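You operate a simulated robot arm through the tools that you are given. There is no shell and no other tool. Be economical: measure what you need, move in short steps, check, and stop when the job is done.

The job below is to be done with a simulated two-armed robot. You get a single attempt, and the scene is never put back.

TASK
Tap the brass hex fitting home in the upright hose stub.
Fine: stand the stub in the grey socket block, use the brown mallet and put it back, then stand the stub in the white socket block. Set down upright: upright hose stub.

It is judged by the outcome, as a careful person would: the job done as asked, and still so three seconds after it is handed in. It fails if anything else is knocked over, pushed out of place, dropped, spilled or broken.

THE ROBOT
Two 7-joint arms with two-finger grippers on one trunk, on a base that drives. Base frame: it is fixed to the floor where the robot stands at the start and does not move with it; the origin is under the middle of the robot, x ahead of it, y to its left, z up; the surface under the hand at the start is at about z = 850. Readings come in mm, rad, newtons and seconds.
The left shoulder is at the start at [78, 151, 988], the right one opposite. With the tool pointing down near the work surface each hand reaches from about 240 to 780 mm from the robot's upright axis, wherever it stands, measured 20 degrees to its own side. Places, roughly: brass hex fitting [500, -100, 900]; well of the grey socket block [500, -200, 900]; well of the white socket block [600, -100, 900]. Payload 2.54 kg a hand.
Tool frame (each hand has its own): the origin (TCP) lies between the finger pads and is the grasp point; the fingertips stand 30 mm ahead of it; z points along the fingers, y is the line along which they close. The gripper opens to 116 mm. The gripper's body begins 95 mm behind the TCP.
Orientation is told as [roll, pitch, yaw] about the base's x, y, z axes, in that order, counted from this pose: with the fingers straight down and closing along the base's y, the tool's x points along the base's -x, its y along +y and its z along -z.

THE INTERFACE
- The arms move only by the tool arm_command. It takes "left_steps", "right_steps" or both (then of equal length, played together; a hand with none holds still); each is a list of rows, each a list of 3 entries, a list of its own where there are three numbers: the gripper command, from -1 (fully open) to 1 (shut), values between in proportion, then the shift along the tool's x, y, z in mm, then the turn, a rotation vector about the tool's x, y, z in rad. In form: [[claw, [dx, dy, dz], [rx, ry, rz]], ...]. A call has 1 to 8 rows; each row is the pose to reach, as a shift and turn from the pose commanded when the call began, along the tool's axes at that moment. A row lasts 0.2 s, in which the tool goes at most 50 mm and 0.15 rad; a call with a longer step from one row to the next is refused whole, and so is a gripper value outside its range. Where a pose cannot be reached the arm comes as near as it can. A force on the tool above 40 N (or 10 N above the force at the start of the call, whichever is more), or a blocked arm, ends the call early, and 0.2 s more pass. Each finger travels about 72 mm/s and halts on what it meets, pressing with about 26 N; the grip force reading is that of the motor and also rises with nothing between the fingers. The clock runs only during rows and for 0.2 s after the last one: add rows that repeat a pose to give the fingers time. It gives the time, the measured TCP pose, the force on the tool (base axes), the opening and the grip force at its end, in the units of the frame above (readings bear some noise), with the torque about the TCP (base axes, N m) and any sound that the robot's microphone picked up.
- Cameras (640 x 400 px; columns grow to the right, rows downward): "scene" is now at [154.1, -33.7, 1158]; the picture's right is [-0.35, -0.94, 0.00], its down [-0.09, 0.03, -1.00] and it looks along [0.93, -0.35, -0.09] (base axes); focal length 214 px, centre (320, 200). "left" rides on the left gripper at [69, 15, -122] in its tool frame; the picture's right is [-0.21, 0.98, 0.00], its down [-0.83, -0.18, -0.53] and it looks along [-0.52, -0.11, 0.85] (tool axes); focal length 251 px, centre (320, 200). "right" rides on the right gripper at [69, -15, -122] in its tool frame; the picture's right is [0.21, 0.98, 0.00], its down [-0.83, 0.18, -0.53] and it looks along [-0.52, 0.12, 0.85] (tool axes); focal length 251 px, centre (320, 200). There is no depth. A picture from a camera that has moved, and an enlarged one, comes with that camera's place and axes in the base frame and with its lens.
- grab_frame(camera): a new picture of that camera. No time passes.
- lift_body(by): slides the trunk up (or, below 0, down) by that many mm; the arms and the scene camera ride with it, the base frame stays. It gives what a move gives, with no picture.
- base_move(legs): drives the robot by 1 to 6 legs, each [ahead, left, turn to the left] in mm, mm and rad, along the robot's own axes; the way and the turn of a leg run together, so that a leg with both is an arc; at most 1500 mm and 3.142 rad a leg. The arms and the cameras ride along, it lands a little off, and it stops where it bumps. It gives what a move gives.
- aim_head(pan, tilt): turns the head with the scene camera to pan (to the left, within 1.396 rad either way) and tilt (down, from -0.506 to 1.204), counted from straight ahead of the robot. It gives what a move gives.
- close_up(camera, box): a new picture of the part [left, top, right, bottom] of that camera's present view, enlarged. No time passes.
- close_job(): hands the job in; it is judged then, once.

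Go step by step. Nothing tells you exact positions but the pictures and the camera data: compare them with the known pose of the tool, close in by small moves and look again before you grip or let go. The budget is 120 turns and 108 pictures, counting those below and the enlarged ones. Unless the task says otherwise, let go and move clear before handing in, and close with one line.

The tools are called after ">>>" as name(argument=value, ...) on one line, values as JSON. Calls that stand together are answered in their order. arm_command: Moves the arms, as the interface text tells. Its arguments: {"type":"object","properties":{"left_steps":{"type":"array","items":{"type":"array"}},"right_steps":{"type":"array","items":{"type":"array"}}},"required":[]} The other tools are called the same way: lift_body (by) slides the trunk up or down; base_move (legs) drives the base; aim_head (pan, tilt) turns the head that bears the scene camera; grab_frame (camera) takes a picture; close_up (camera, box) takes an enlarged picture of a part of a camera's view; close_job () hands the job in.

At the start:

```text
time: 0.0
left_eef_pos: [402.2, 67.6, 1230.8]
left_tcp_rot: [-0.003, 0.002, 0.0]
left_contact_force: [-0.3, -0.5, -0.1]
left_ft_torque: [0.03, -0.01, 0.01]
left_opening: 115.8
left_finger_force: 0.0
right_eef_pos: [395.2, -276.0, 1000.4]
right_tcp_rot: [0.0, -0.001, -0.003]
right_contact_force: [0.7, 0.2, 0.2]
right_ft_torque: [0.01, 0.01, -0.02]
right_opening: 116.0
right_finger_force: 0.0
trunk travel left (down, up): [-225.0, 64.0]
robot x, y, heading: [0.7, -2.7, -0.002]
head pan, tilt: [-0.36, 0.091]
```

scene: 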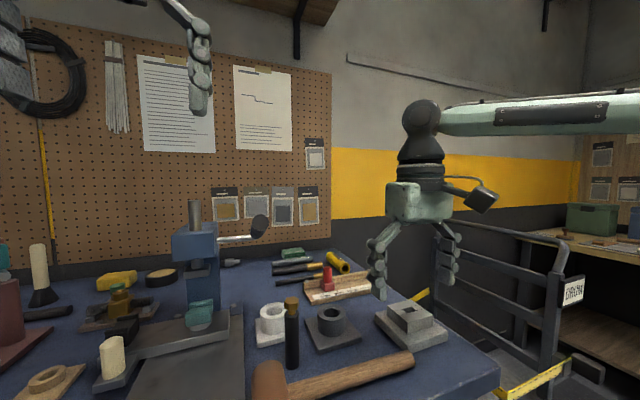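
right: 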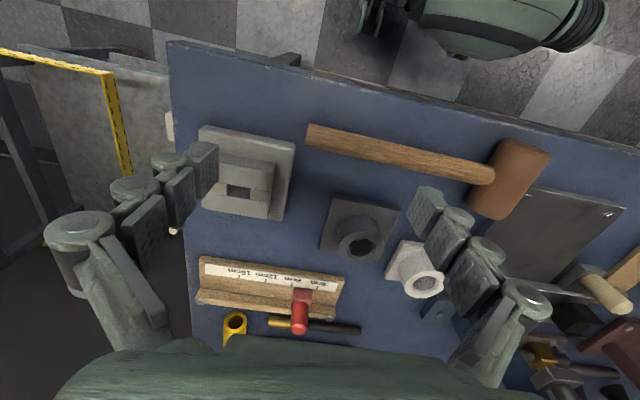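
left: 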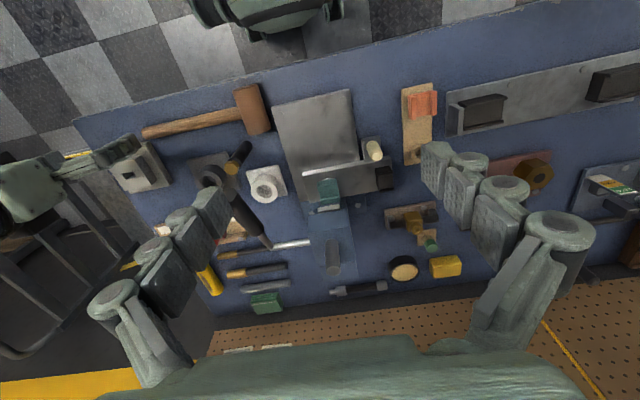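

I see the bench with the hose stub (black with brass top), grey and white socket blocks, and the mallet. I'll tilt the head down for a better view first.

>>> aim_head(pan=-0.3, tilt=0.75)

>>> grab_frame(camera="scene")

>>> close_up(camera="left", box=[80, 60, 400, 260])

```text
time: 1.0
left_eef_pos: [401.0, 67.8, 1230.7]
left_tcp_rot: [-0.001, 0.0, -0.001]
left_contact_force: [-0.8, 0.2, -0.9]
left_ft_torque: [0.03, -0.01, 0.02]
left_opening: 116.1
left_finger_force: 0.1
right_eef_pos: [396.1, -275.9, 1000.0]
right_tcp_rot: [0.0, -0.002, -0.003]
right_contact_force: [-0.9, -0.4, -0.1]
right_ft_torque: [0.01, 0.02, 0.01]
right_opening: 116.0
right_finger_force: 0.1
trunk travel left (down, up): [-225.0, 64.0]
robot x, y, heading: [2.2, 1.6, 0.003]
head pan, tilt: [-0.3, 0.75]
```

```text
104 pictures are left
camera scene: at [147.3, -25.9, 1098.3], right [-0.3, -0.96, 0.0], down [-0.65, 0.2, -0.73], along [0.7, -0.22, -0.68], focal length 214 px, centre (320, 200)
```

scene: 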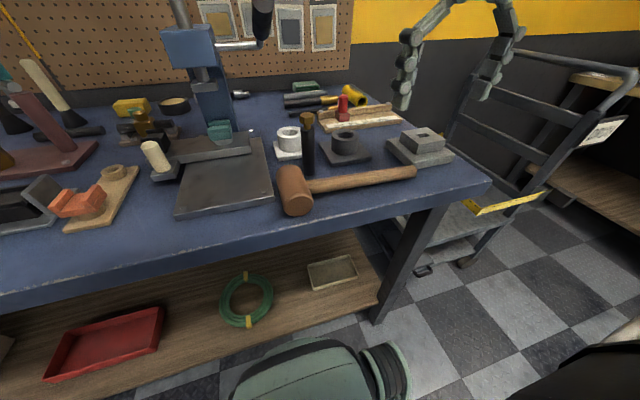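

```text
2.00 times, centred on (240, 160) of left
camera zoom: at [332.2, 83.4, 1352.4], right [0.21, 0.98, 0.0], down [0.83, -0.18, 0.53], along [0.52, -0.12, -0.85], focal length 503 px, centre (480, 280)
```

zoom: 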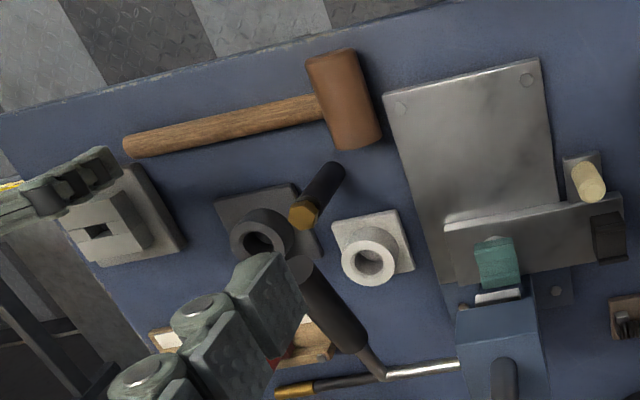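

The round dark-grey block lies near (522,-197), the white near (568,-92), the stub near (477,-105), and the mallet near x≈408 with its handle to the right. I'll enlarge views to refine this.

>>> close_up(camera="scene", box=[250, 80, 450, 220])

>>> close_up(camera="right", box=[280, 100, 580, 320])

```text
2.86 times, centred on (350, 150) of scene
camera zoom: at [147.3, -25.9, 1098.3], right [-0.3, -0.96, 0.0], down [-0.65, 0.2, -0.73], along [0.7, -0.22, -0.68], focal length 613 px, centre (234, 343)
```

zoom: 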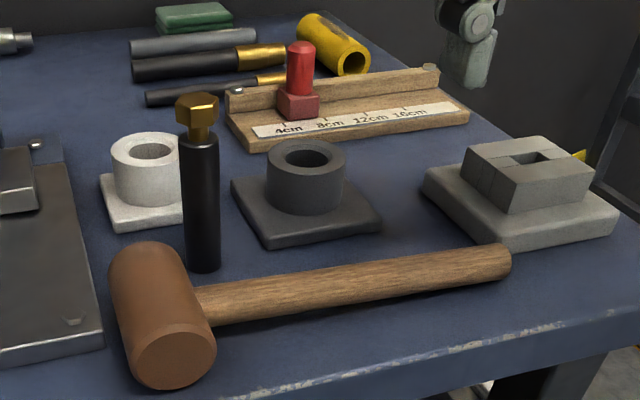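

```text
1.82 times, centred on (430, 210) of right
camera zoom: at [325.1, -290.3, 1122.7], right [-0.21, 0.98, 0.0], down [0.83, 0.18, 0.53], along [0.52, 0.11, -0.84], focal length 457 px, centre (120, 182)
```

zoom: 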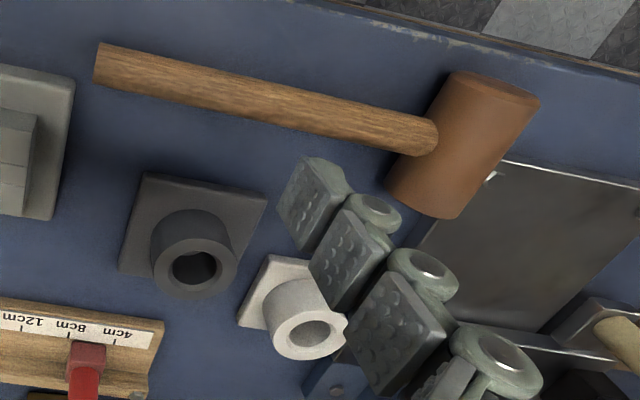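

I have stub ≈(485,-110), top z≈967; the grey well ≈(521,-196,894); the white well ≈(564,-96,896). I'll raise the right hand and move it behind the stub to refine.

>>> arm_command(right_steps=[[-0.6, [0, 0, -50], [0, 0, 0]], [-0.6, [0, 40, -65], [0, 0, 0]], [-0.6, [-10, 80, -65], [0, 0, 0]], [-0.6, [-20, 120, -65], [0, 0, 0]], [-0.6, [-40, 160, -65], [0, 0, 0]], [-0.6, [-40, 160, -65], [0, 0, 0]]])

>>> grab_frame(camera="right")

>>> grab_frame(camera="left")

```text
time: 2.4
left_eef_pos: [400.2, 68.0, 1231.0]
left_tcp_rot: [-0.003, -0.001, 0.0]
left_contact_force: [-0.9, 0.1, 0.1]
left_ft_torque: [0.0, 0.02, -0.01]
left_opening: 115.8
left_finger_force: 0.2
right_eef_pos: [433.4, -114.5, 1066.9]
right_tcp_rot: [0.002, 0.0, -0.005]
right_contact_force: [-0.8, 0.1, 0.0]
right_ft_torque: [0.0, -0.04, -0.01]
right_opening: 93.0
right_finger_force: 0.0
trunk travel left (down, up): [-225.0, 64.0]
robot x, y, heading: [-0.3, 1.5, -0.002]
head pan, tilt: [-0.3, 0.75]
```

```text
100 pictures are left
camera right: at [364.2, -129.2, 1189.4], right [-0.21, 0.98, 0.0], down [0.83, 0.18, 0.54], along [0.52, 0.11, -0.84], focal length 251 px, centre (320, 200)
```

right: 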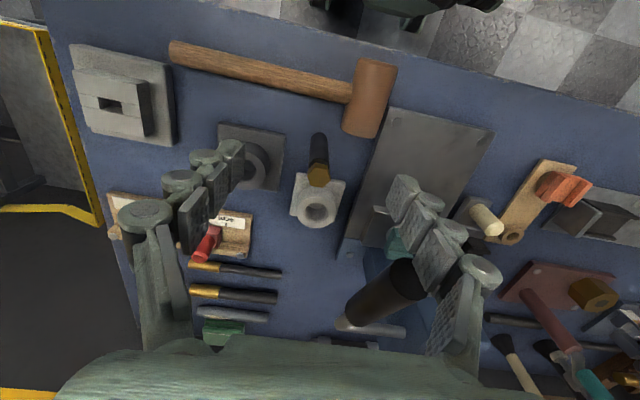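

```text
99 pictures are left
camera left: at [331.3, 83.2, 1352.7], right [0.21, 0.98, 0.0], down [0.83, -0.18, 0.53], along [0.52, -0.12, -0.85], focal length 251 px, centre (320, 200)
```

left: 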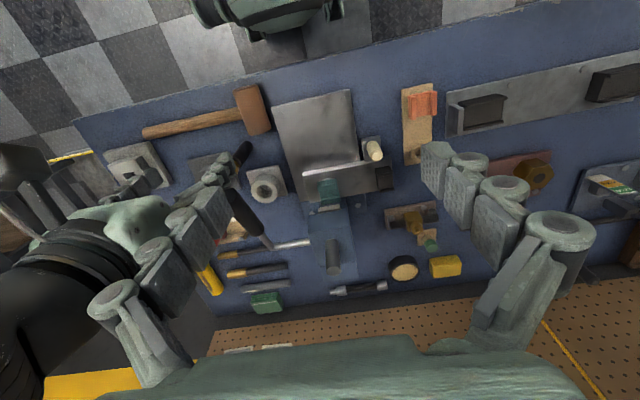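

The press lever's black knob hangs at about (455–540, -55, 1085), close to the left finger, so a straight-down grasp on the stub would foul it. I'll back off to the right and tilt the hand 45°, yawed to the left, to approach under the knob.

>>> arm_command(right_steps=[[-0.3, [10, -35, 0], [0, 0, 0]], [-0.3, [15, -50, 10], [-0.044, -0.106, -0.106]], [-0.3, [15, -55, 20], [-0.088, -0.212, -0.212]], [-0.3, [10, -55, 25], [-0.132, -0.318, -0.318]], [-0.3, [5, -50, 30], [-0.176, -0.424, -0.424]], [-0.3, [0, -46, 30], [-0.22, -0.53, -0.53]], [-0.3, [0, -46, 30], [-0.264, -0.636, -0.636]], [-0.3, [0, -46, 30], [-0.308, -0.744, -0.744]]])

>>> grab_frame(camera="right")

>>> grab_frame(camera="scene")

```text
refused: row 2 steps farther than a row can; nothing moved
```

```text
98 pictures are left
camera right: at [364.2, -129.2, 1189.4], right [-0.21, 0.98, 0.0], down [0.83, 0.18, 0.54], along [0.52, 0.11, -0.84], focal length 251 px, centre (320, 200)
```

right: 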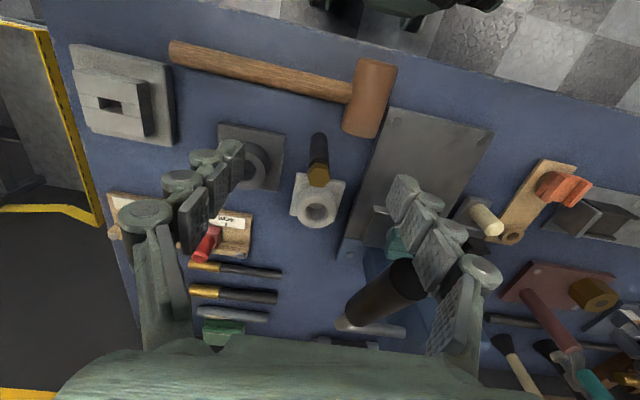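

```text
97 pictures are left
camera scene: at [146.7, -26.0, 1098.3], right [-0.3, -0.96, 0.0], down [-0.65, 0.2, -0.73], along [0.7, -0.22, -0.68], focal length 214 px, centre (320, 200)
```

scene: 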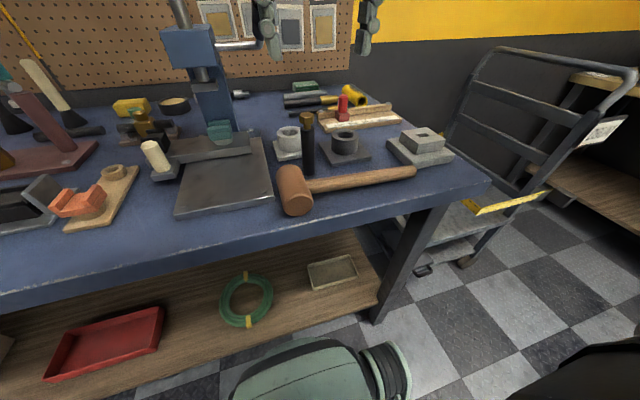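

The rotation step was slightly too large; I'll spread it evenly over eight rows.

>>> arm_command(right_steps=[[-0.3, [10, -35, 0], [-0.0385, -0.093, -0.093]], [-0.3, [15, -50, 10], [-0.077, -0.186, -0.186]], [-0.3, [15, -55, 20], [-0.1155, -0.279, -0.279]], [-0.3, [10, -55, 25], [-0.154, -0.372, -0.372]], [-0.3, [5, -50, 30], [-0.1925, -0.465, -0.465]], [-0.3, [0, -46, 30], [-0.231, -0.558, -0.558]], [-0.3, [0, -46, 30], [-0.2695, -0.651, -0.651]], [-0.3, [0, -46, 30], [-0.308, -0.744, -0.744]]])

>>> grab_frame(camera="right")

>>> grab_frame(camera="scene")

```text
time: 4.2
left_eef_pos: [401.8, 66.7, 1230.0]
left_tcp_rot: [-0.002, 0.0, -0.001]
left_contact_force: [0.2, -0.1, -0.1]
left_ft_torque: [0.03, -0.01, -0.01]
left_opening: 116.0
left_finger_force: 0.1
right_eef_pos: [434.5, -161.5, 1035.6]
right_tcp_rot: [0.0, -0.789, 0.785]
right_contact_force: [-0.4, -0.4, -0.9]
right_ft_torque: [-0.01, 0.0, -0.01]
right_opening: 75.5
right_finger_force: 0.0
trunk travel left (down, up): [-225.0, 64.0]
robot x, y, heading: [-0.5, 1.4, -0.0]
head pan, tilt: [-0.3, 0.75]
```

```text
96 pictures are left
camera right: at [349.8, -267.6, 1073.8], right [-0.8, 0.58, -0.15], down [0.01, 0.27, 0.96], along [0.6, 0.76, -0.23], focal length 251 px, centre (320, 200)
```

right: 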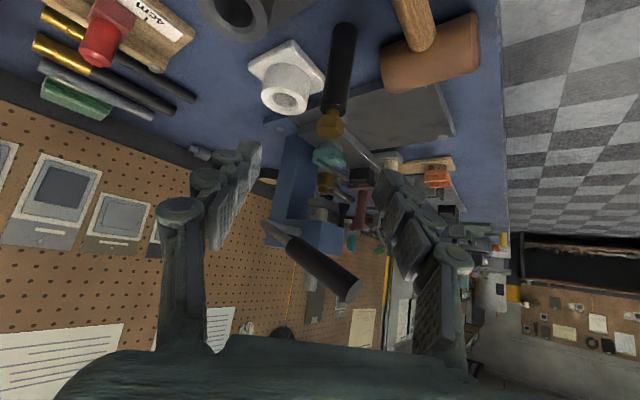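

```text
95 pictures are left
camera scene: at [147.3, -26.2, 1098.2], right [-0.3, -0.96, 0.0], down [-0.65, 0.2, -0.73], along [0.7, -0.22, -0.68], focal length 214 px, centre (320, 200)
```

scene: 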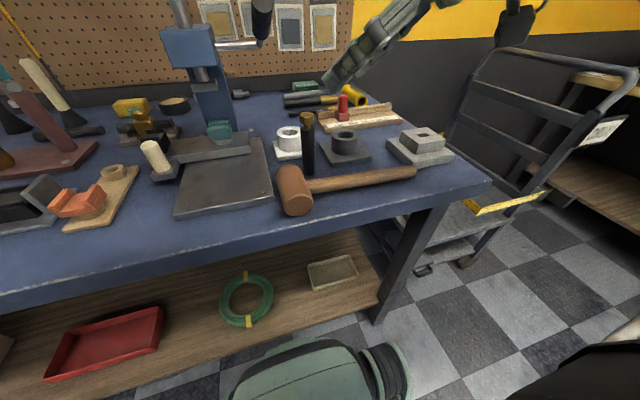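

The hand is tilted as intended. I'll go to a standoff 80 mm short of the stub and check the line-up.

>>> arm_command(right_steps=[[-0.1, [13, 2.5, 21], [0, 0, 0]], [-0.1, [26.4, 4.9, 42.4], [0, 0, 0]], [-0.1, [26.4, 4.9, 42.4], [0, 0, 0]]])

>>> grab_frame(camera="right")

>>> close_up(camera="scene", box=[250, 80, 450, 220])

```text
time: 5.0
left_eef_pos: [402.2, 68.0, 1230.4]
left_tcp_rot: [-0.001, -0.001, 0.001]
left_contact_force: [-1.3, 0.7, -0.9]
left_ft_torque: [-0.02, -0.03, 0.0]
left_opening: 115.7
left_finger_force: 0.1
right_eef_pos: [440.5, -152.0, 986.5]
right_tcp_rot: [-0.002, -0.788, 0.787]
right_contact_force: [-0.3, 0.1, -0.2]
right_ft_torque: [-0.02, -0.01, 0.01]
right_opening: 63.5
right_finger_force: 0.0
trunk travel left (down, up): [-225.0, 64.0]
robot x, y, heading: [-0.2, -2.8, -0.003]
head pan, tilt: [-0.3, 0.75]
```

```text
94 pictures are left
camera right: at [354.4, -256.5, 1024.3], right [-0.8, 0.58, -0.15], down [0.02, 0.27, 0.96], along [0.6, 0.76, -0.23], focal length 251 px, centre (320, 200)
```

right: 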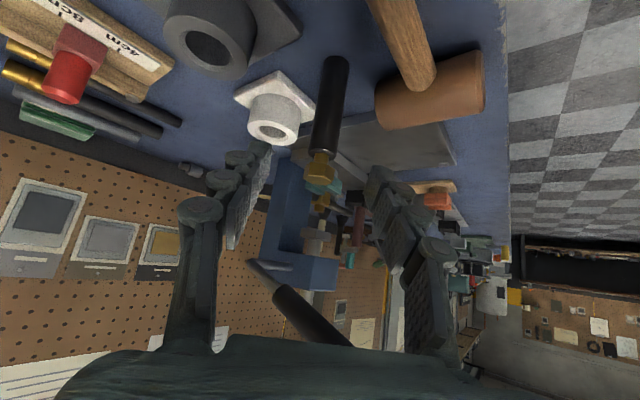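

```text
2.86 times, centred on (350, 150) of scene
camera zoom: at [147.2, -25.9, 1098.2], right [-0.3, -0.96, 0.0], down [-0.65, 0.2, -0.73], along [0.7, -0.22, -0.68], focal length 613 px, centre (234, 343)
```

zoom: 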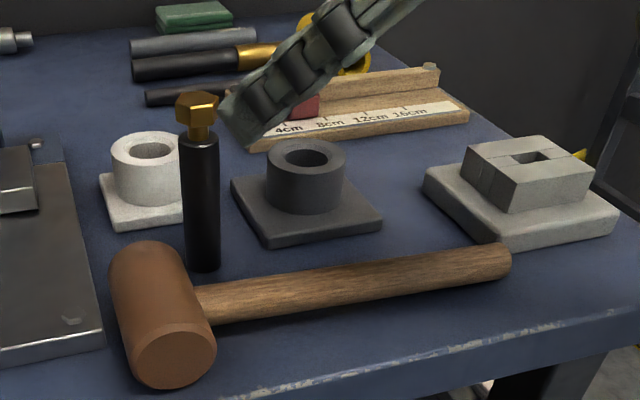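

Triangulating gives the stub axis at about (478,-109), the tube from z≈857 to 949. I'll narrow the fingers to about 46 mm and slide in with the TCP at z≈936, above the mallet head.

>>> arm_command(right_steps=[[0.2, [-4.5, 3.9, 0], [0, 0, 0]], [0.2, [-4.5, 3.9, 25], [0, 0, 0]], [0.2, [-4.5, 3.9, 45], [0, 0, 0]], [0.2, [-4.5, 3.9, 45], [0, 0, 0]]])

>>> grab_frame(camera="right")

>>> close_up(camera="scene", box=[250, 80, 450, 220])

```text
time: 6.0
left_eef_pos: [401.0, 67.7, 1231.2]
left_tcp_rot: [-0.001, 0.001, -0.001]
left_contact_force: [-0.3, 0.2, 0.2]
left_ft_torque: [-0.01, 0.01, -0.03]
left_opening: 116.1
left_finger_force: 0.1
right_eef_pos: [461.4, -124.0, 957.9]
right_tcp_rot: [-0.001, -0.788, 0.784]
right_contact_force: [-0.2, -0.5, 0.2]
right_ft_torque: [-0.01, 0.0, 0.0]
right_opening: 46.6
right_finger_force: 0.1
trunk travel left (down, up): [-225.0, 64.0]
robot x, y, heading: [1.8, -2.5, 0.002]
head pan, tilt: [-0.3, 0.75]
```

```text
92 pictures are left
camera right: at [376.6, -229.8, 995.9], right [-0.8, 0.58, -0.15], down [0.02, 0.27, 0.96], along [0.6, 0.76, -0.23], focal length 251 px, centre (320, 200)
```

right: 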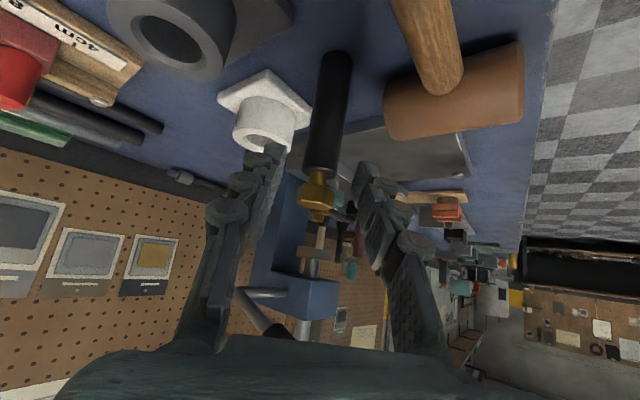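

```text
2.86 times, centred on (350, 150) of scene
camera zoom: at [147.2, -26.0, 1098.2], right [-0.3, -0.96, 0.0], down [-0.65, 0.2, -0.73], along [0.7, -0.22, -0.68], focal length 613 px, centre (234, 343)
```

zoom: 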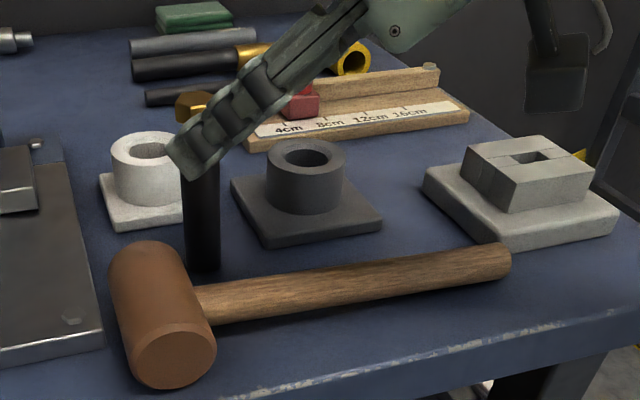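

The stub is centred between the fingers; I'll advance the last 31 mm and close gently.

>>> arm_command(right_steps=[[0.2, [0, 0, 16], [0, 0, 0]], [0.2, [0, 0, 31], [0, 0, 0]], [0.2, [0, 0, 31], [0, 0, 0]]])

>>> grab_frame(camera="right")

>>> close_up(camera="scene", box=[250, 80, 450, 220])

```text
time: 6.8
left_eef_pos: [401.9, 67.0, 1230.6]
left_tcp_rot: [-0.002, 0.0, 0.0]
left_contact_force: [0.0, 0.2, 0.3]
left_ft_torque: [-0.02, -0.03, -0.02]
left_opening: 116.0
left_finger_force: 0.1
right_eef_pos: [477.3, -106.3, 936.3]
right_tcp_rot: [0.0, -0.787, 0.785]
right_contact_force: [0.0, 0.1, -0.4]
right_ft_torque: [-0.05, 0.01, 0.01]
right_opening: 46.1
right_finger_force: 0.0
trunk travel left (down, up): [-225.0, 64.0]
robot x, y, heading: [2.5, 2.1, 0.001]
head pan, tilt: [-0.3, 0.75]
```

```text
90 pictures are left
camera right: at [392.1, -212.7, 973.7], right [-0.8, 0.58, -0.15], down [0.02, 0.27, 0.96], along [0.6, 0.76, -0.23], focal length 251 px, centre (320, 200)
```

right: 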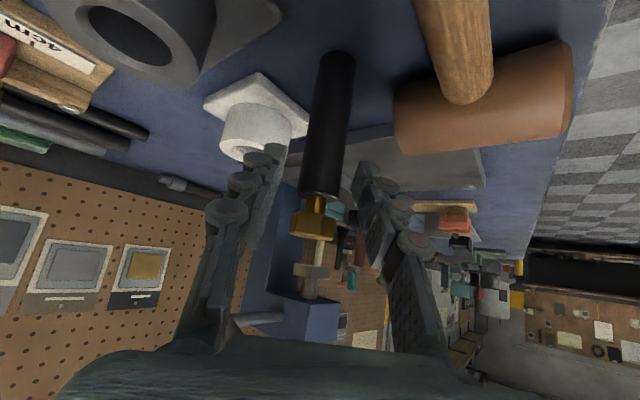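

```text
2.86 times, centred on (350, 150) of scene
camera zoom: at [147.2, -26.0, 1098.2], right [-0.3, -0.96, 0.0], down [-0.65, 0.2, -0.73], along [0.7, -0.22, -0.68], focal length 613 px, centre (234, 343)
```

zoom: 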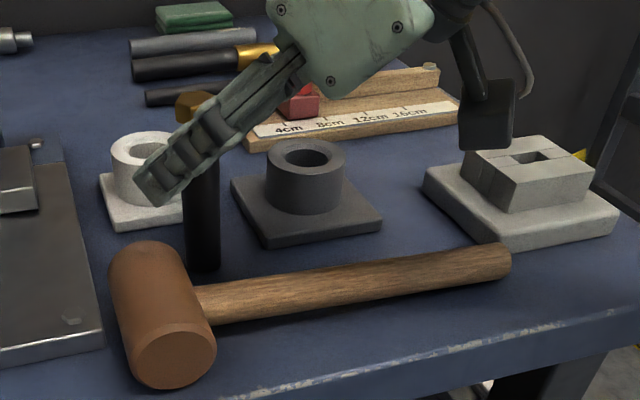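

Let me check the grip height against the tube top in an enlarged view.

>>> close_up(camera="right", box=[240, 100, 400, 280])

>>> close_up(camera="scene", box=[280, 100, 340, 180])

```text
2.22 times, centred on (320, 190) of right
camera zoom: at [392.1, -212.7, 973.7], right [-0.8, 0.58, -0.15], down [0.02, 0.27, 0.96], along [0.6, 0.76, -0.23], focal length 559 px, centre (320, 222)
```

zoom: 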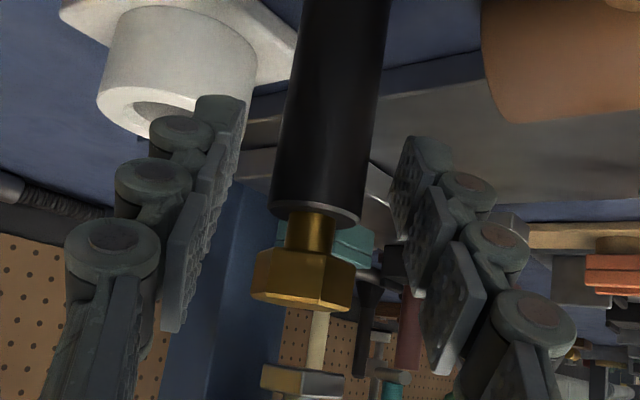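

```text
5.00 times, centred on (310, 140) of scene
camera zoom: at [147.2, -26.0, 1098.2], right [-0.3, -0.96, 0.0], down [-0.65, 0.2, -0.73], along [0.7, -0.22, -0.68], focal length 1072 px, centre (370, 500)
```

zoom: 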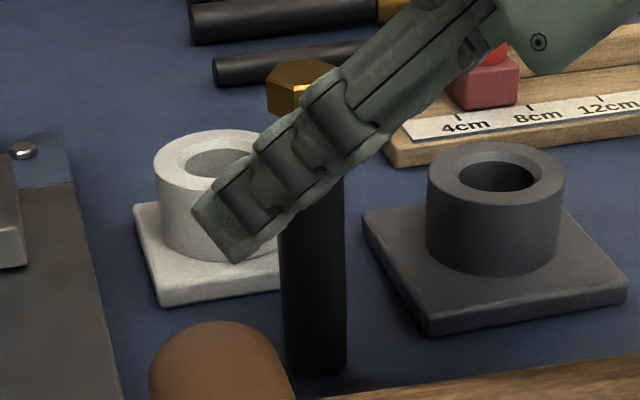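

The grip is near the tube's top; I'll go down 6 mm, centre by 1.3 mm, and close.

>>> arm_command(right_steps=[[0.2, [4.2, 1.3, 4.2], [0, 0, 0]], [0.4, [4.2, 1.3, 4.2], [0, 0, 0]], [0.6, [4.2, 1.3, 4.2], [0, 0, 0]], [0.8, [4.2, 1.3, 4.2], [0, 0, 0]], [0.8, [4.2, 1.3, 4.2], [0, 0, 0]], [0.8, [4.2, 1.3, 4.2], [0, 0, 0]]])

>>> close_up(camera="right", box=[240, 40, 400, 280])

>>> close_up(camera="scene", box=[280, 100, 380, 180])

```text
time: 8.2
left_eef_pos: [402.0, 66.9, 1229.6]
left_tcp_rot: [-0.003, -0.001, 0.001]
left_contact_force: [-0.8, 0.2, 0.5]
left_ft_torque: [-0.02, 0.0, -0.01]
left_opening: 115.9
left_finger_force: 0.0
right_eef_pos: [477.1, -106.9, 929.8]
right_tcp_rot: [-0.003, -0.787, 0.785]
right_contact_force: [1.0, -0.5, 0.0]
right_ft_torque: [-0.01, -0.06, -0.02]
right_opening: 22.6
right_finger_force: 26.1
trunk travel left (down, up): [-225.0, 64.0]
robot x, y, heading: [-6.3, -1.0, 0.001]
head pan, tilt: [-0.3, 0.75]
```

```text
1.67 times, centred on (320, 160) of right
camera zoom: at [390.7, -211.7, 968.0], right [-0.8, 0.58, -0.15], down [0.02, 0.27, 0.96], along [0.6, 0.76, -0.23], focal length 419 px, centre (320, 267)
```

zoom: 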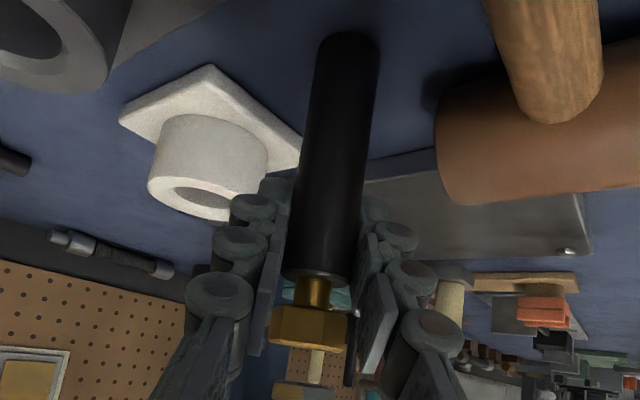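

```text
5.00 times, centred on (330, 140) of scene
camera zoom: at [147.3, -25.9, 1098.2], right [-0.3, -0.96, 0.0], down [-0.65, 0.2, -0.73], along [0.7, -0.22, -0.68], focal length 1072 px, centre (270, 500)
```

zoom: 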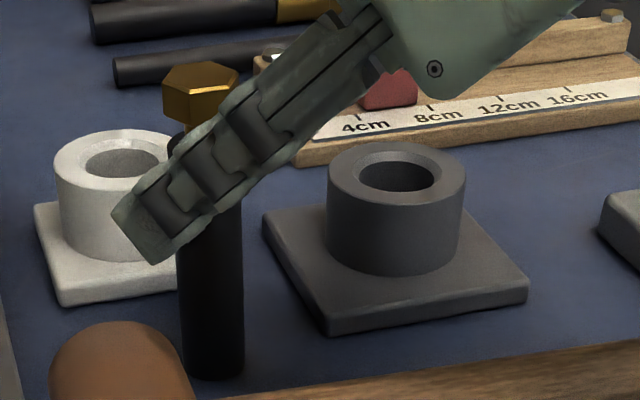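

Gripped at 22.6 mm. I'll lift 58 mm straight up, then travel part of the way to the grey well.

>>> arm_command(right_steps=[[0.8, [-14.1, 0, -14.1], [0, 0, 0]], [0.8, [-41, 0, -41], [0, 0, 0]], [0.8, [-41, 0, -41], [0, 0, 0]], [0.8, [-33, -34, -49], [0, 0, 0]], [0.8, [-26, -64, -56], [0, 0, 0]], [0.8, [-19, -92, -63], [0, 0, 0]], [0.8, [-19, -92, -63], [0, 0, 0]]])

>>> close_up(camera="right", box=[160, 0, 480, 280])

>>> close_up(camera="scene", box=[270, 70, 400, 170])

>>> close_up(camera="left", box=[130, 80, 330, 220])

```text
time: 9.8
left_eef_pos: [403.0, 66.5, 1231.0]
left_tcp_rot: [-0.002, 0.0, 0.0]
left_contact_force: [0.3, 0.1, 0.1]
left_ft_torque: [-0.03, 0.03, 0.01]
left_opening: 115.8
left_finger_force: 0.0
right_eef_pos: [518.9, -195.3, 988.4]
right_tcp_rot: [-0.001, -0.787, 0.784]
right_contact_force: [-0.5, 0.9, -0.8]
right_ft_torque: [0.01, -0.02, -0.02]
right_opening: 22.7
right_finger_force: 25.3
trunk travel left (down, up): [-225.0, 64.0]
robot x, y, heading: [1.1, -0.3, -0.001]
head pan, tilt: [-0.3, 0.75]
```

```text
1.43 times, centred on (320, 140) of right
camera zoom: at [433.1, -300.1, 1025.8], right [-0.8, 0.58, -0.15], down [0.02, 0.27, 0.96], along [0.6, 0.76, -0.23], focal length 359 px, centre (320, 286)
```

zoom: 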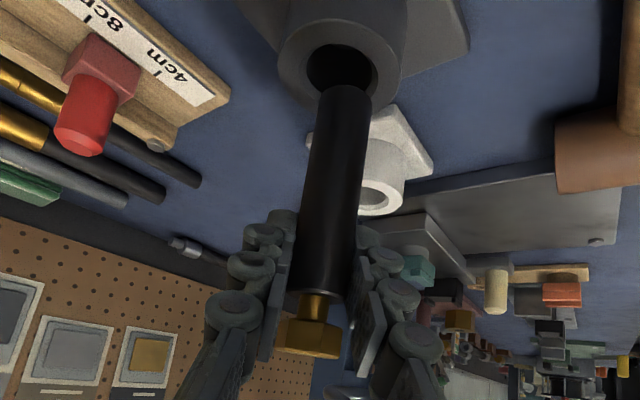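

```text
4.00 times, centred on (335, 120) of scene
camera zoom: at [147.3, -25.8, 1098.2], right [-0.3, -0.96, 0.0], down [-0.65, 0.2, -0.73], along [0.7, -0.22, -0.68], focal length 858 px, centre (260, 520)
```

zoom: 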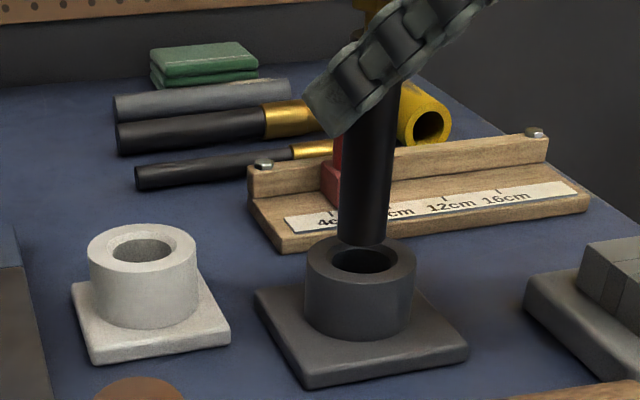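

```text
2.86 times, centred on (230, 150) of left
camera zoom: at [332.3, 83.5, 1352.4], right [0.21, 0.98, 0.0], down [0.83, -0.18, 0.53], along [0.52, -0.12, -0.85], focal length 718 px, centre (577, 343)
```

zoom: 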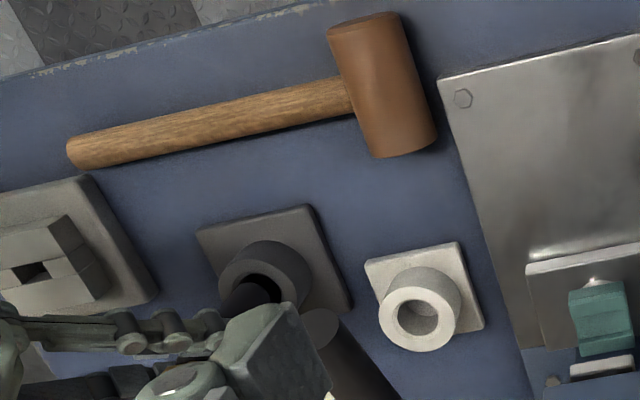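

Small offset: the stub needs about (+3.5,-1.8) mm. I'll shift it and lower it 12 mm, then check again.

>>> arm_command(right_steps=[[0.8, [-0.85, -3.75, 0.85], [0, 0, 0]], [0.8, [7.65, -3.75, 9.35], [0, 0, 0]], [0.8, [7.65, -3.75, 9.35], [0, 0, 0]]])

>>> close_up(camera="right", box=[240, 0, 400, 120])

>>> close_up(camera="scene", box=[310, 90, 390, 160])

>>> close_up(camera="left", box=[180, 130, 260, 200])

```text
time: 10.6
left_eef_pos: [402.3, 68.8, 1231.3]
left_tcp_rot: [-0.002, 0.001, -0.001]
left_contact_force: [-0.2, -0.6, -0.7]
left_ft_torque: [0.0, -0.01, 0.04]
left_opening: 115.7
left_finger_force: 0.1
right_eef_pos: [521.2, -195.6, 977.2]
right_tcp_rot: [-0.002, -0.788, 0.782]
right_contact_force: [0.8, 1.1, -0.1]
right_ft_torque: [-0.01, -0.02, 0.0]
right_opening: 22.5
right_finger_force: 25.9
trunk travel left (down, up): [-225.0, 64.0]
robot x, y, heading: [1.3, -1.6, -0.006]
head pan, tilt: [-0.3, 0.75]
```

```text
3.33 times, centred on (320, 60) of right
camera zoom: at [436.1, -301.8, 1014.0], right [-0.8, 0.58, -0.15], down [0.02, 0.27, 0.96], along [0.6, 0.76, -0.23], focal length 838 px, centre (320, 667)
```

zoom: 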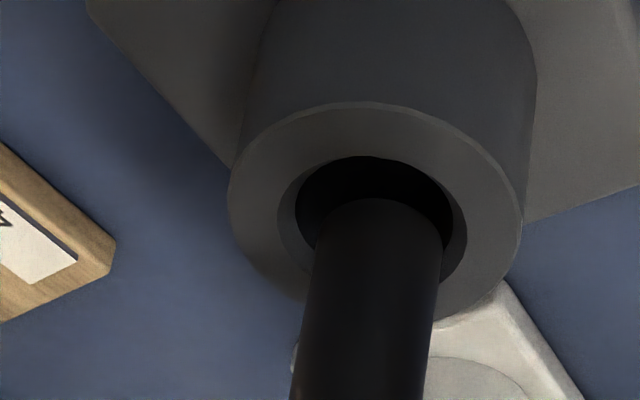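

```text
5.71 times, centred on (350, 125) of scene
camera zoom: at [147.3, -25.9, 1098.2], right [-0.3, -0.96, 0.0], down [-0.65, 0.2, -0.73], along [0.7, -0.22, -0.68], focal length 1226 px, centre (149, 629)
```

zoom: 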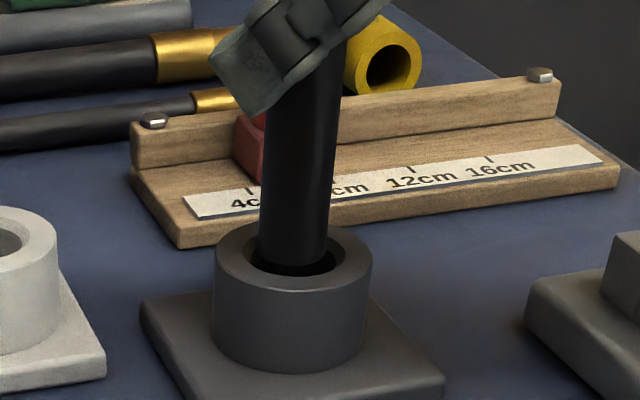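

```text
5.71 times, centred on (220, 165) of left
camera zoom: at [332.3, 83.4, 1352.4], right [0.21, 0.98, 0.0], down [0.83, -0.18, 0.53], along [0.52, -0.12, -0.85], focal length 1437 px, centre (891, 400)
```

zoom: 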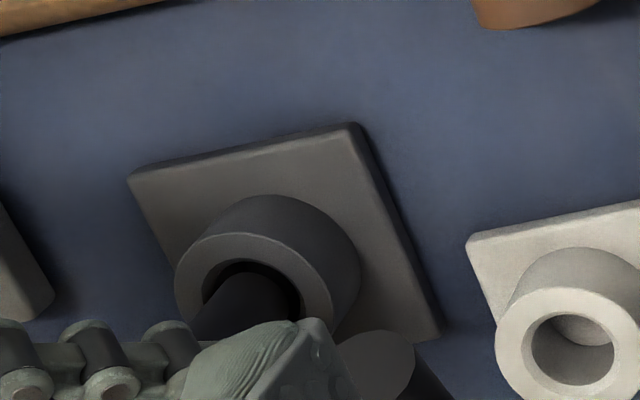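

Aligned within about 1 mm. I'll lower it into the grey well in small steps.

>>> arm_command(right_steps=[[0.8, [3.5, -1, 3.5], [0, 0, 0]], [0.8, [7, -1, 7], [0, 0, 0]], [0.8, [10.6, -1, 10.6], [0, 0, 0]], [0.8, [14.1, -1, 14.1], [0, 0, 0]]])

>>> close_up(camera="right", box=[240, 0, 400, 120])

>>> close_up(camera="scene", box=[310, 90, 390, 160])

```text
time: 11.6
left_eef_pos: [402.5, 67.2, 1230.6]
left_tcp_rot: [-0.003, 0.001, 0.0]
left_contact_force: [0.6, -0.1, -0.7]
left_ft_torque: [0.0, 0.04, 0.02]
left_opening: 116.0
left_finger_force: 0.1
right_eef_pos: [523.2, -195.5, 956.3]
right_tcp_rot: [-0.001, -0.786, 0.785]
right_contact_force: [-0.2, -0.6, -0.4]
right_ft_torque: [-0.01, -0.02, -0.02]
right_opening: 22.7
right_finger_force: 26.0
trunk travel left (down, up): [-225.0, 64.0]
robot x, y, heading: [3.1, 2.8, -0.0]
head pan, tilt: [-0.3, 0.75]
```

```text
3.33 times, centred on (320, 60) of right
camera zoom: at [437.6, -301.7, 994.2], right [-0.8, 0.58, -0.15], down [0.02, 0.27, 0.96], along [0.6, 0.76, -0.23], focal length 838 px, centre (320, 667)
```

zoom: 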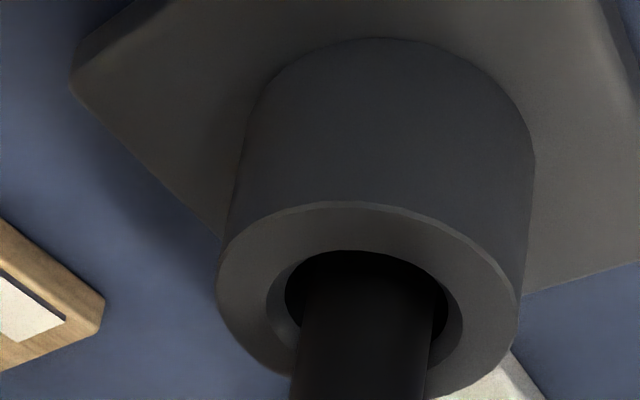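

```text
5.71 times, centred on (350, 125) of scene
camera zoom: at [147.4, -25.9, 1098.2], right [-0.3, -0.96, 0.0], down [-0.65, 0.2, -0.73], along [0.7, -0.22, -0.68], focal length 1226 px, centre (149, 629)
```

zoom: 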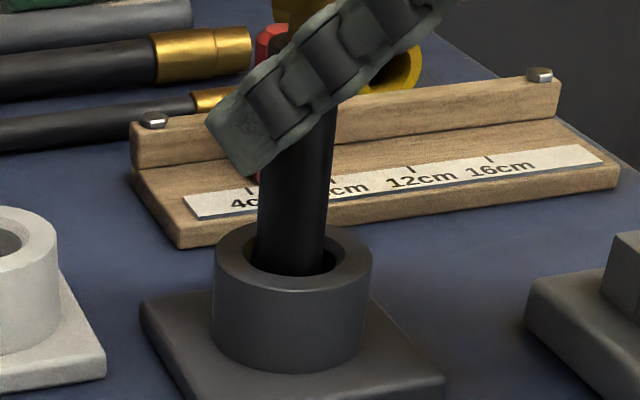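

The stub has entered the well; continuing down gently.

>>> arm_command(right_steps=[[0.8, [2.8, 0, 2.8], [0, 0, 0]], [0.8, [5.6, 0, 5.6], [0, 0, 0]], [0.8, [8.5, 0, 8.5], [0, 0, 0]], [0.8, [11.3, 0, 11.3], [0, 0, 0]]])

>>> close_up(camera="scene", box=[310, 90, 390, 160])

```text
time: 12.6
left_eef_pos: [400.1, 66.7, 1231.4]
left_tcp_rot: [-0.003, -0.001, 0.0]
left_contact_force: [0.3, 0.0, -0.3]
left_ft_torque: [0.01, 0.04, -0.01]
left_opening: 116.2
left_finger_force: 0.0
right_eef_pos: [522.2, -196.4, 943.0]
right_tcp_rot: [-0.002, -0.791, 0.786]
right_contact_force: [-2.5, -1.2, 7.9]
right_ft_torque: [-0.05, 0.21, 0.01]
right_opening: 22.3
right_finger_force: 25.8
trunk travel left (down, up): [-225.0, 64.0]
robot x, y, heading: [-0.7, -2.5, 0.002]
head pan, tilt: [-0.3, 0.75]
```

```text
5.71 times, centred on (350, 125) of scene
camera zoom: at [146.6, -25.8, 1098.5], right [-0.3, -0.96, 0.0], down [-0.65, 0.2, -0.73], along [0.7, -0.22, -0.68], focal length 1226 px, centre (149, 629)
```

zoom: 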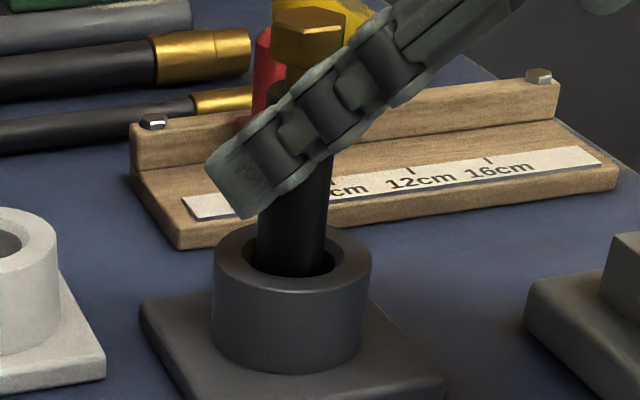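

The stub is seated (upward force 8 N at TCP z≈943). Release and withdraw along the tool axis.

>>> arm_command(right_steps=[[0.6, [-1.5, 0, -1.5], [0, 0, 0]], [0.3, [-1.5, 0, -1.5], [0, 0, 0]], [0.1, [-1.5, 0, -1.5], [0, 0, 0]], [0.1, [-1.5, 0, -1.5], [0, 0, 0]], [0.1, [-1.5, 0, -25], [0, 0, 0]], [0.1, [-1.5, 0, -60], [0, 0, 0]], [0.1, [-1.5, 0, -105], [0, 0, 0]], [0.1, [-1.5, 0, -105], [0, 0, 0]]])

>>> close_up(camera="scene", box=[250, 80, 450, 220])

>>> close_up(camera="left", box=[100, 60, 340, 220])

>>> grab_frame(camera="right")

```text
time: 14.4
left_eef_pos: [400.7, 67.4, 1230.2]
left_tcp_rot: [-0.003, 0.0, -0.001]
left_contact_force: [-0.7, 0.3, 0.0]
left_ft_torque: [0.02, 0.0, -0.04]
left_opening: 116.0
left_finger_force: 0.1
right_eef_pos: [471.8, -245.7, 1015.2]
right_tcp_rot: [0.001, -0.788, 0.786]
right_contact_force: [0.4, 0.7, 0.7]
right_ft_torque: [-0.02, -0.01, -0.02]
right_opening: 52.2
right_finger_force: 0.0
trunk travel left (down, up): [-225.0, 64.0]
robot x, y, heading: [1.2, -3.0, 0.007]
head pan, tilt: [-0.3, 0.75]
```

```text
2.86 times, centred on (350, 150) of scene
camera zoom: at [147.4, -25.8, 1098.2], right [-0.3, -0.96, 0.0], down [-0.65, 0.2, -0.73], along [0.7, -0.22, -0.68], focal length 613 px, centre (234, 343)
```

zoom: 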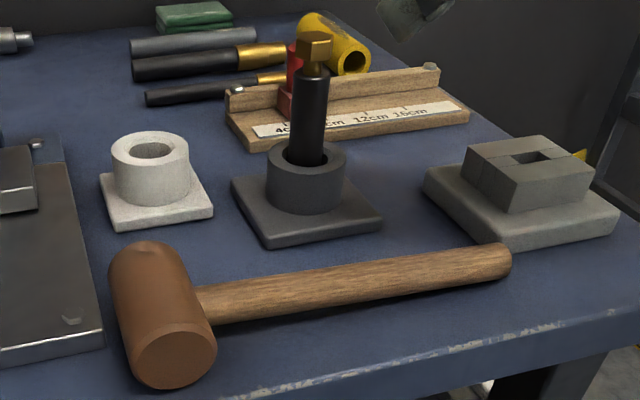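

```text
2.50 times, centred on (220, 140) of left
camera zoom: at [332.4, 83.5, 1352.3], right [0.21, 0.98, 0.0], down [0.83, -0.18, 0.53], along [0.52, -0.12, -0.85], focal length 629 px, centre (570, 350)
```

zoom: 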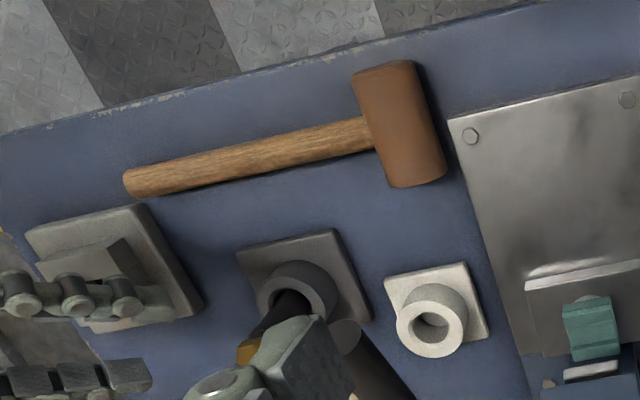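

```text
73 pictures are left
camera right: at [386.8, -352.0, 1053.5], right [-0.8, 0.58, -0.15], down [0.02, 0.27, 0.96], along [0.6, 0.76, -0.23], focal length 251 px, centre (320, 200)
```

right: 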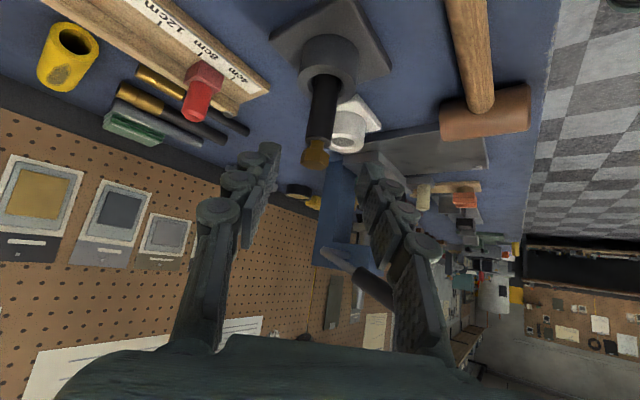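

The stub stands in the grey socket. The mallet's handle runs along -y at x≈410 (y -92 to -290), head centre about (411,-70). I'll turn the hand to point down, closing along x, right of the mallet head.

>>> arm_command(right_steps=[[-0.1, [-0.6, 10.4, -3.8], [-0.0385, 0.093, -0.093]], [-0.1, [-1.2, 20.8, -7.7], [-0.077, 0.186, -0.186]], [-0.1, [-1.8, 31.2, -11.5], [-0.1155, 0.279, -0.279]], [-0.1, [-2.4, 41.7, -15.4], [-0.154, 0.372, -0.372]], [-0.1, [-3, 52, -19.2], [-0.1925, 0.465, -0.465]], [-0.1, [-3.6, 62.5, -23], [-0.231, 0.558, -0.558]], [-0.1, [-4.2, 73, -26.8], [-0.2695, 0.651, -0.651]], [-0.1, [-4.7, 83.4, -30.7], [-0.308, 0.744, -0.744]]])

>>> grab_frame(camera="right")

```text
time: 16.2
left_eef_pos: [401.8, 67.8, 1230.8]
left_tcp_rot: [-0.002, 0.002, 0.001]
left_contact_force: [0.1, 0.0, 0.8]
left_ft_torque: [0.01, 0.02, -0.02]
left_opening: 116.0
left_finger_force: 0.1
right_eef_pos: [400.5, -199.8, 1041.5]
right_tcp_rot: [0.0, 0.003, 1.571]
right_contact_force: [0.1, 0.1, 0.3]
right_ft_torque: [-0.02, 0.0, -0.01]
right_opening: 64.0
right_finger_force: 0.1
trunk travel left (down, up): [-225.0, 64.0]
robot x, y, heading: [2.6, 4.8, 0.001]
head pan, tilt: [-0.3, 0.75]
```

```text
72 pictures are left
camera right: at [414.1, -268.3, 1163.2], right [-0.98, -0.21, 0.0], down [-0.18, 0.83, 0.53], along [-0.11, 0.52, -0.85], focal length 251 px, centre (320, 200)
```

right: 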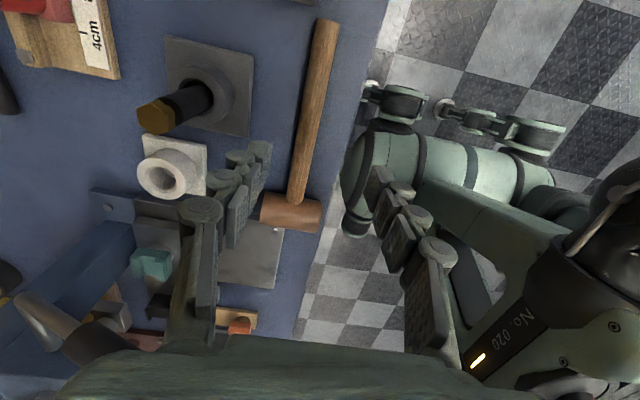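

Good pose. Moving over the handle near the head, TCP at z≈930, then a look.

>>> arm_command(right_steps=[[-0.1, [-40, -4, 10], [0, 0, 0]], [-0.1, [-80, -8.5, 20], [0, 0, 0]], [-0.1, [-80, -8.5, 65], [0, 0, 0]], [-0.1, [-80, -8.5, 110], [0, 0, 0]], [-0.1, [-80, -8.5, 110], [0, 0, 0]]])

>>> grab_frame(camera="right")

>>> grab_frame(camera="scene")

```text
time: 17.4
left_eef_pos: [403.0, 66.5, 1230.1]
left_tcp_rot: [-0.002, 0.0, 0.001]
left_contact_force: [-0.3, 0.0, 0.4]
left_ft_torque: [-0.01, 0.01, 0.01]
left_opening: 115.7
left_finger_force: 0.1
right_eef_pos: [406.6, -120.6, 930.3]
right_tcp_rot: [-0.002, 0.001, 1.569]
right_contact_force: [-0.3, 0.9, -0.4]
right_ft_torque: [0.02, 0.02, 0.03]
right_opening: 63.5
right_finger_force: 0.1
trunk travel left (down, up): [-225.0, 64.0]
robot x, y, heading: [1.3, 2.6, 0.001]
head pan, tilt: [-0.3, 0.75]
```

```text
71 pictures are left
camera right: at [421.8, -190.1, 1053.2], right [-0.98, -0.21, 0.0], down [-0.18, 0.83, 0.53], along [-0.11, 0.52, -0.85], focal length 251 px, centre (320, 200)
```

right: 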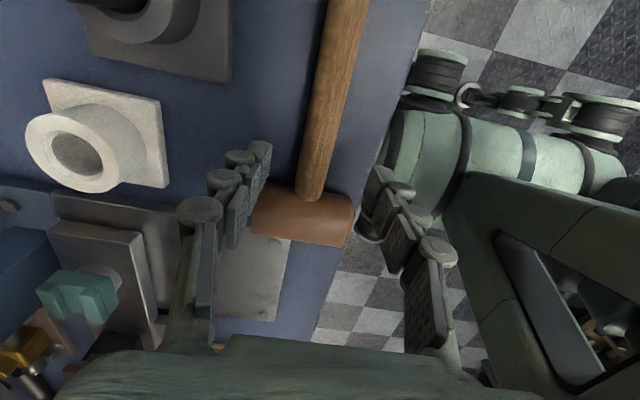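

```text
70 pictures are left
camera scene: at [147.1, -25.9, 1098.2], right [-0.3, -0.96, 0.0], down [-0.65, 0.2, -0.73], along [0.7, -0.22, -0.68], focal length 214 px, centre (320, 200)
```

scene: 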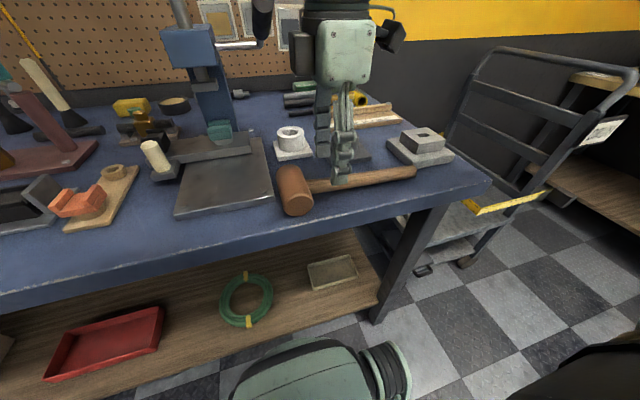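

The handle is centred between the fingers. Descending to TCP z≈887.

>>> arm_command(right_steps=[[-0.1, [0, 0, 20], [0, 0, 0]], [-0.1, [0, 0, 36], [0, 0, 0]], [-0.1, [0, 0, 43], [0, 0, 0]], [-0.1, [0, 0, 43], [0, 0, 0]]])

>>> grab_frame(camera="right")

>>> close_up(camera="scene", box=[260, 110, 430, 220])

```text
time: 18.4
left_eef_pos: [402.2, 68.2, 1231.3]
left_tcp_rot: [-0.002, 0.002, 0.0]
left_contact_force: [-0.2, -0.1, 0.1]
left_ft_torque: [0.04, 0.01, 0.01]
left_opening: 115.9
left_finger_force: 0.0
right_eef_pos: [408.3, -122.2, 886.7]
right_tcp_rot: [-0.001, -0.001, 1.568]
right_contact_force: [0.2, 0.2, -0.4]
right_ft_torque: [0.02, -0.02, -0.01]
right_opening: 63.6
right_finger_force: 0.0
trunk travel left (down, up): [-225.0, 64.0]
robot x, y, heading: [2.3, 0.2, -0.002]
head pan, tilt: [-0.3, 0.75]
```

```text
69 pictures are left
camera right: at [422.2, -190.6, 1010.9], right [-0.98, -0.21, 0.0], down [-0.18, 0.83, 0.53], along [-0.11, 0.52, -0.85], focal length 251 px, centre (320, 200)
```

right: 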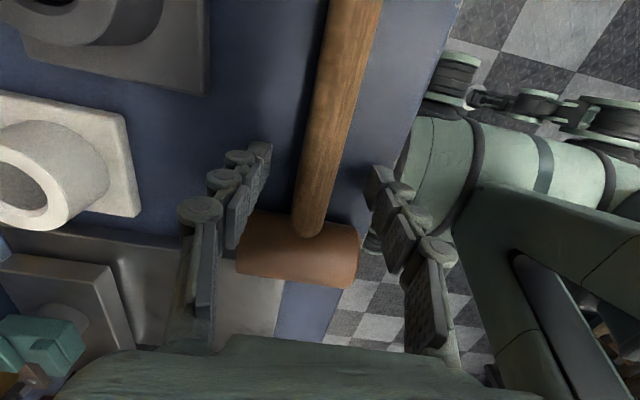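

```text
3.64 times, centred on (345, 165) of scene
camera zoom: at [147.2, -25.9, 1098.2], right [-0.3, -0.96, 0.0], down [-0.65, 0.2, -0.73], along [0.7, -0.22, -0.68], focal length 780 px, centre (229, 327)
```

zoom: 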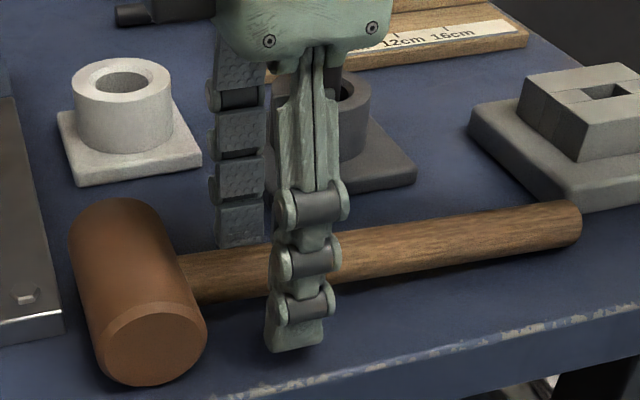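

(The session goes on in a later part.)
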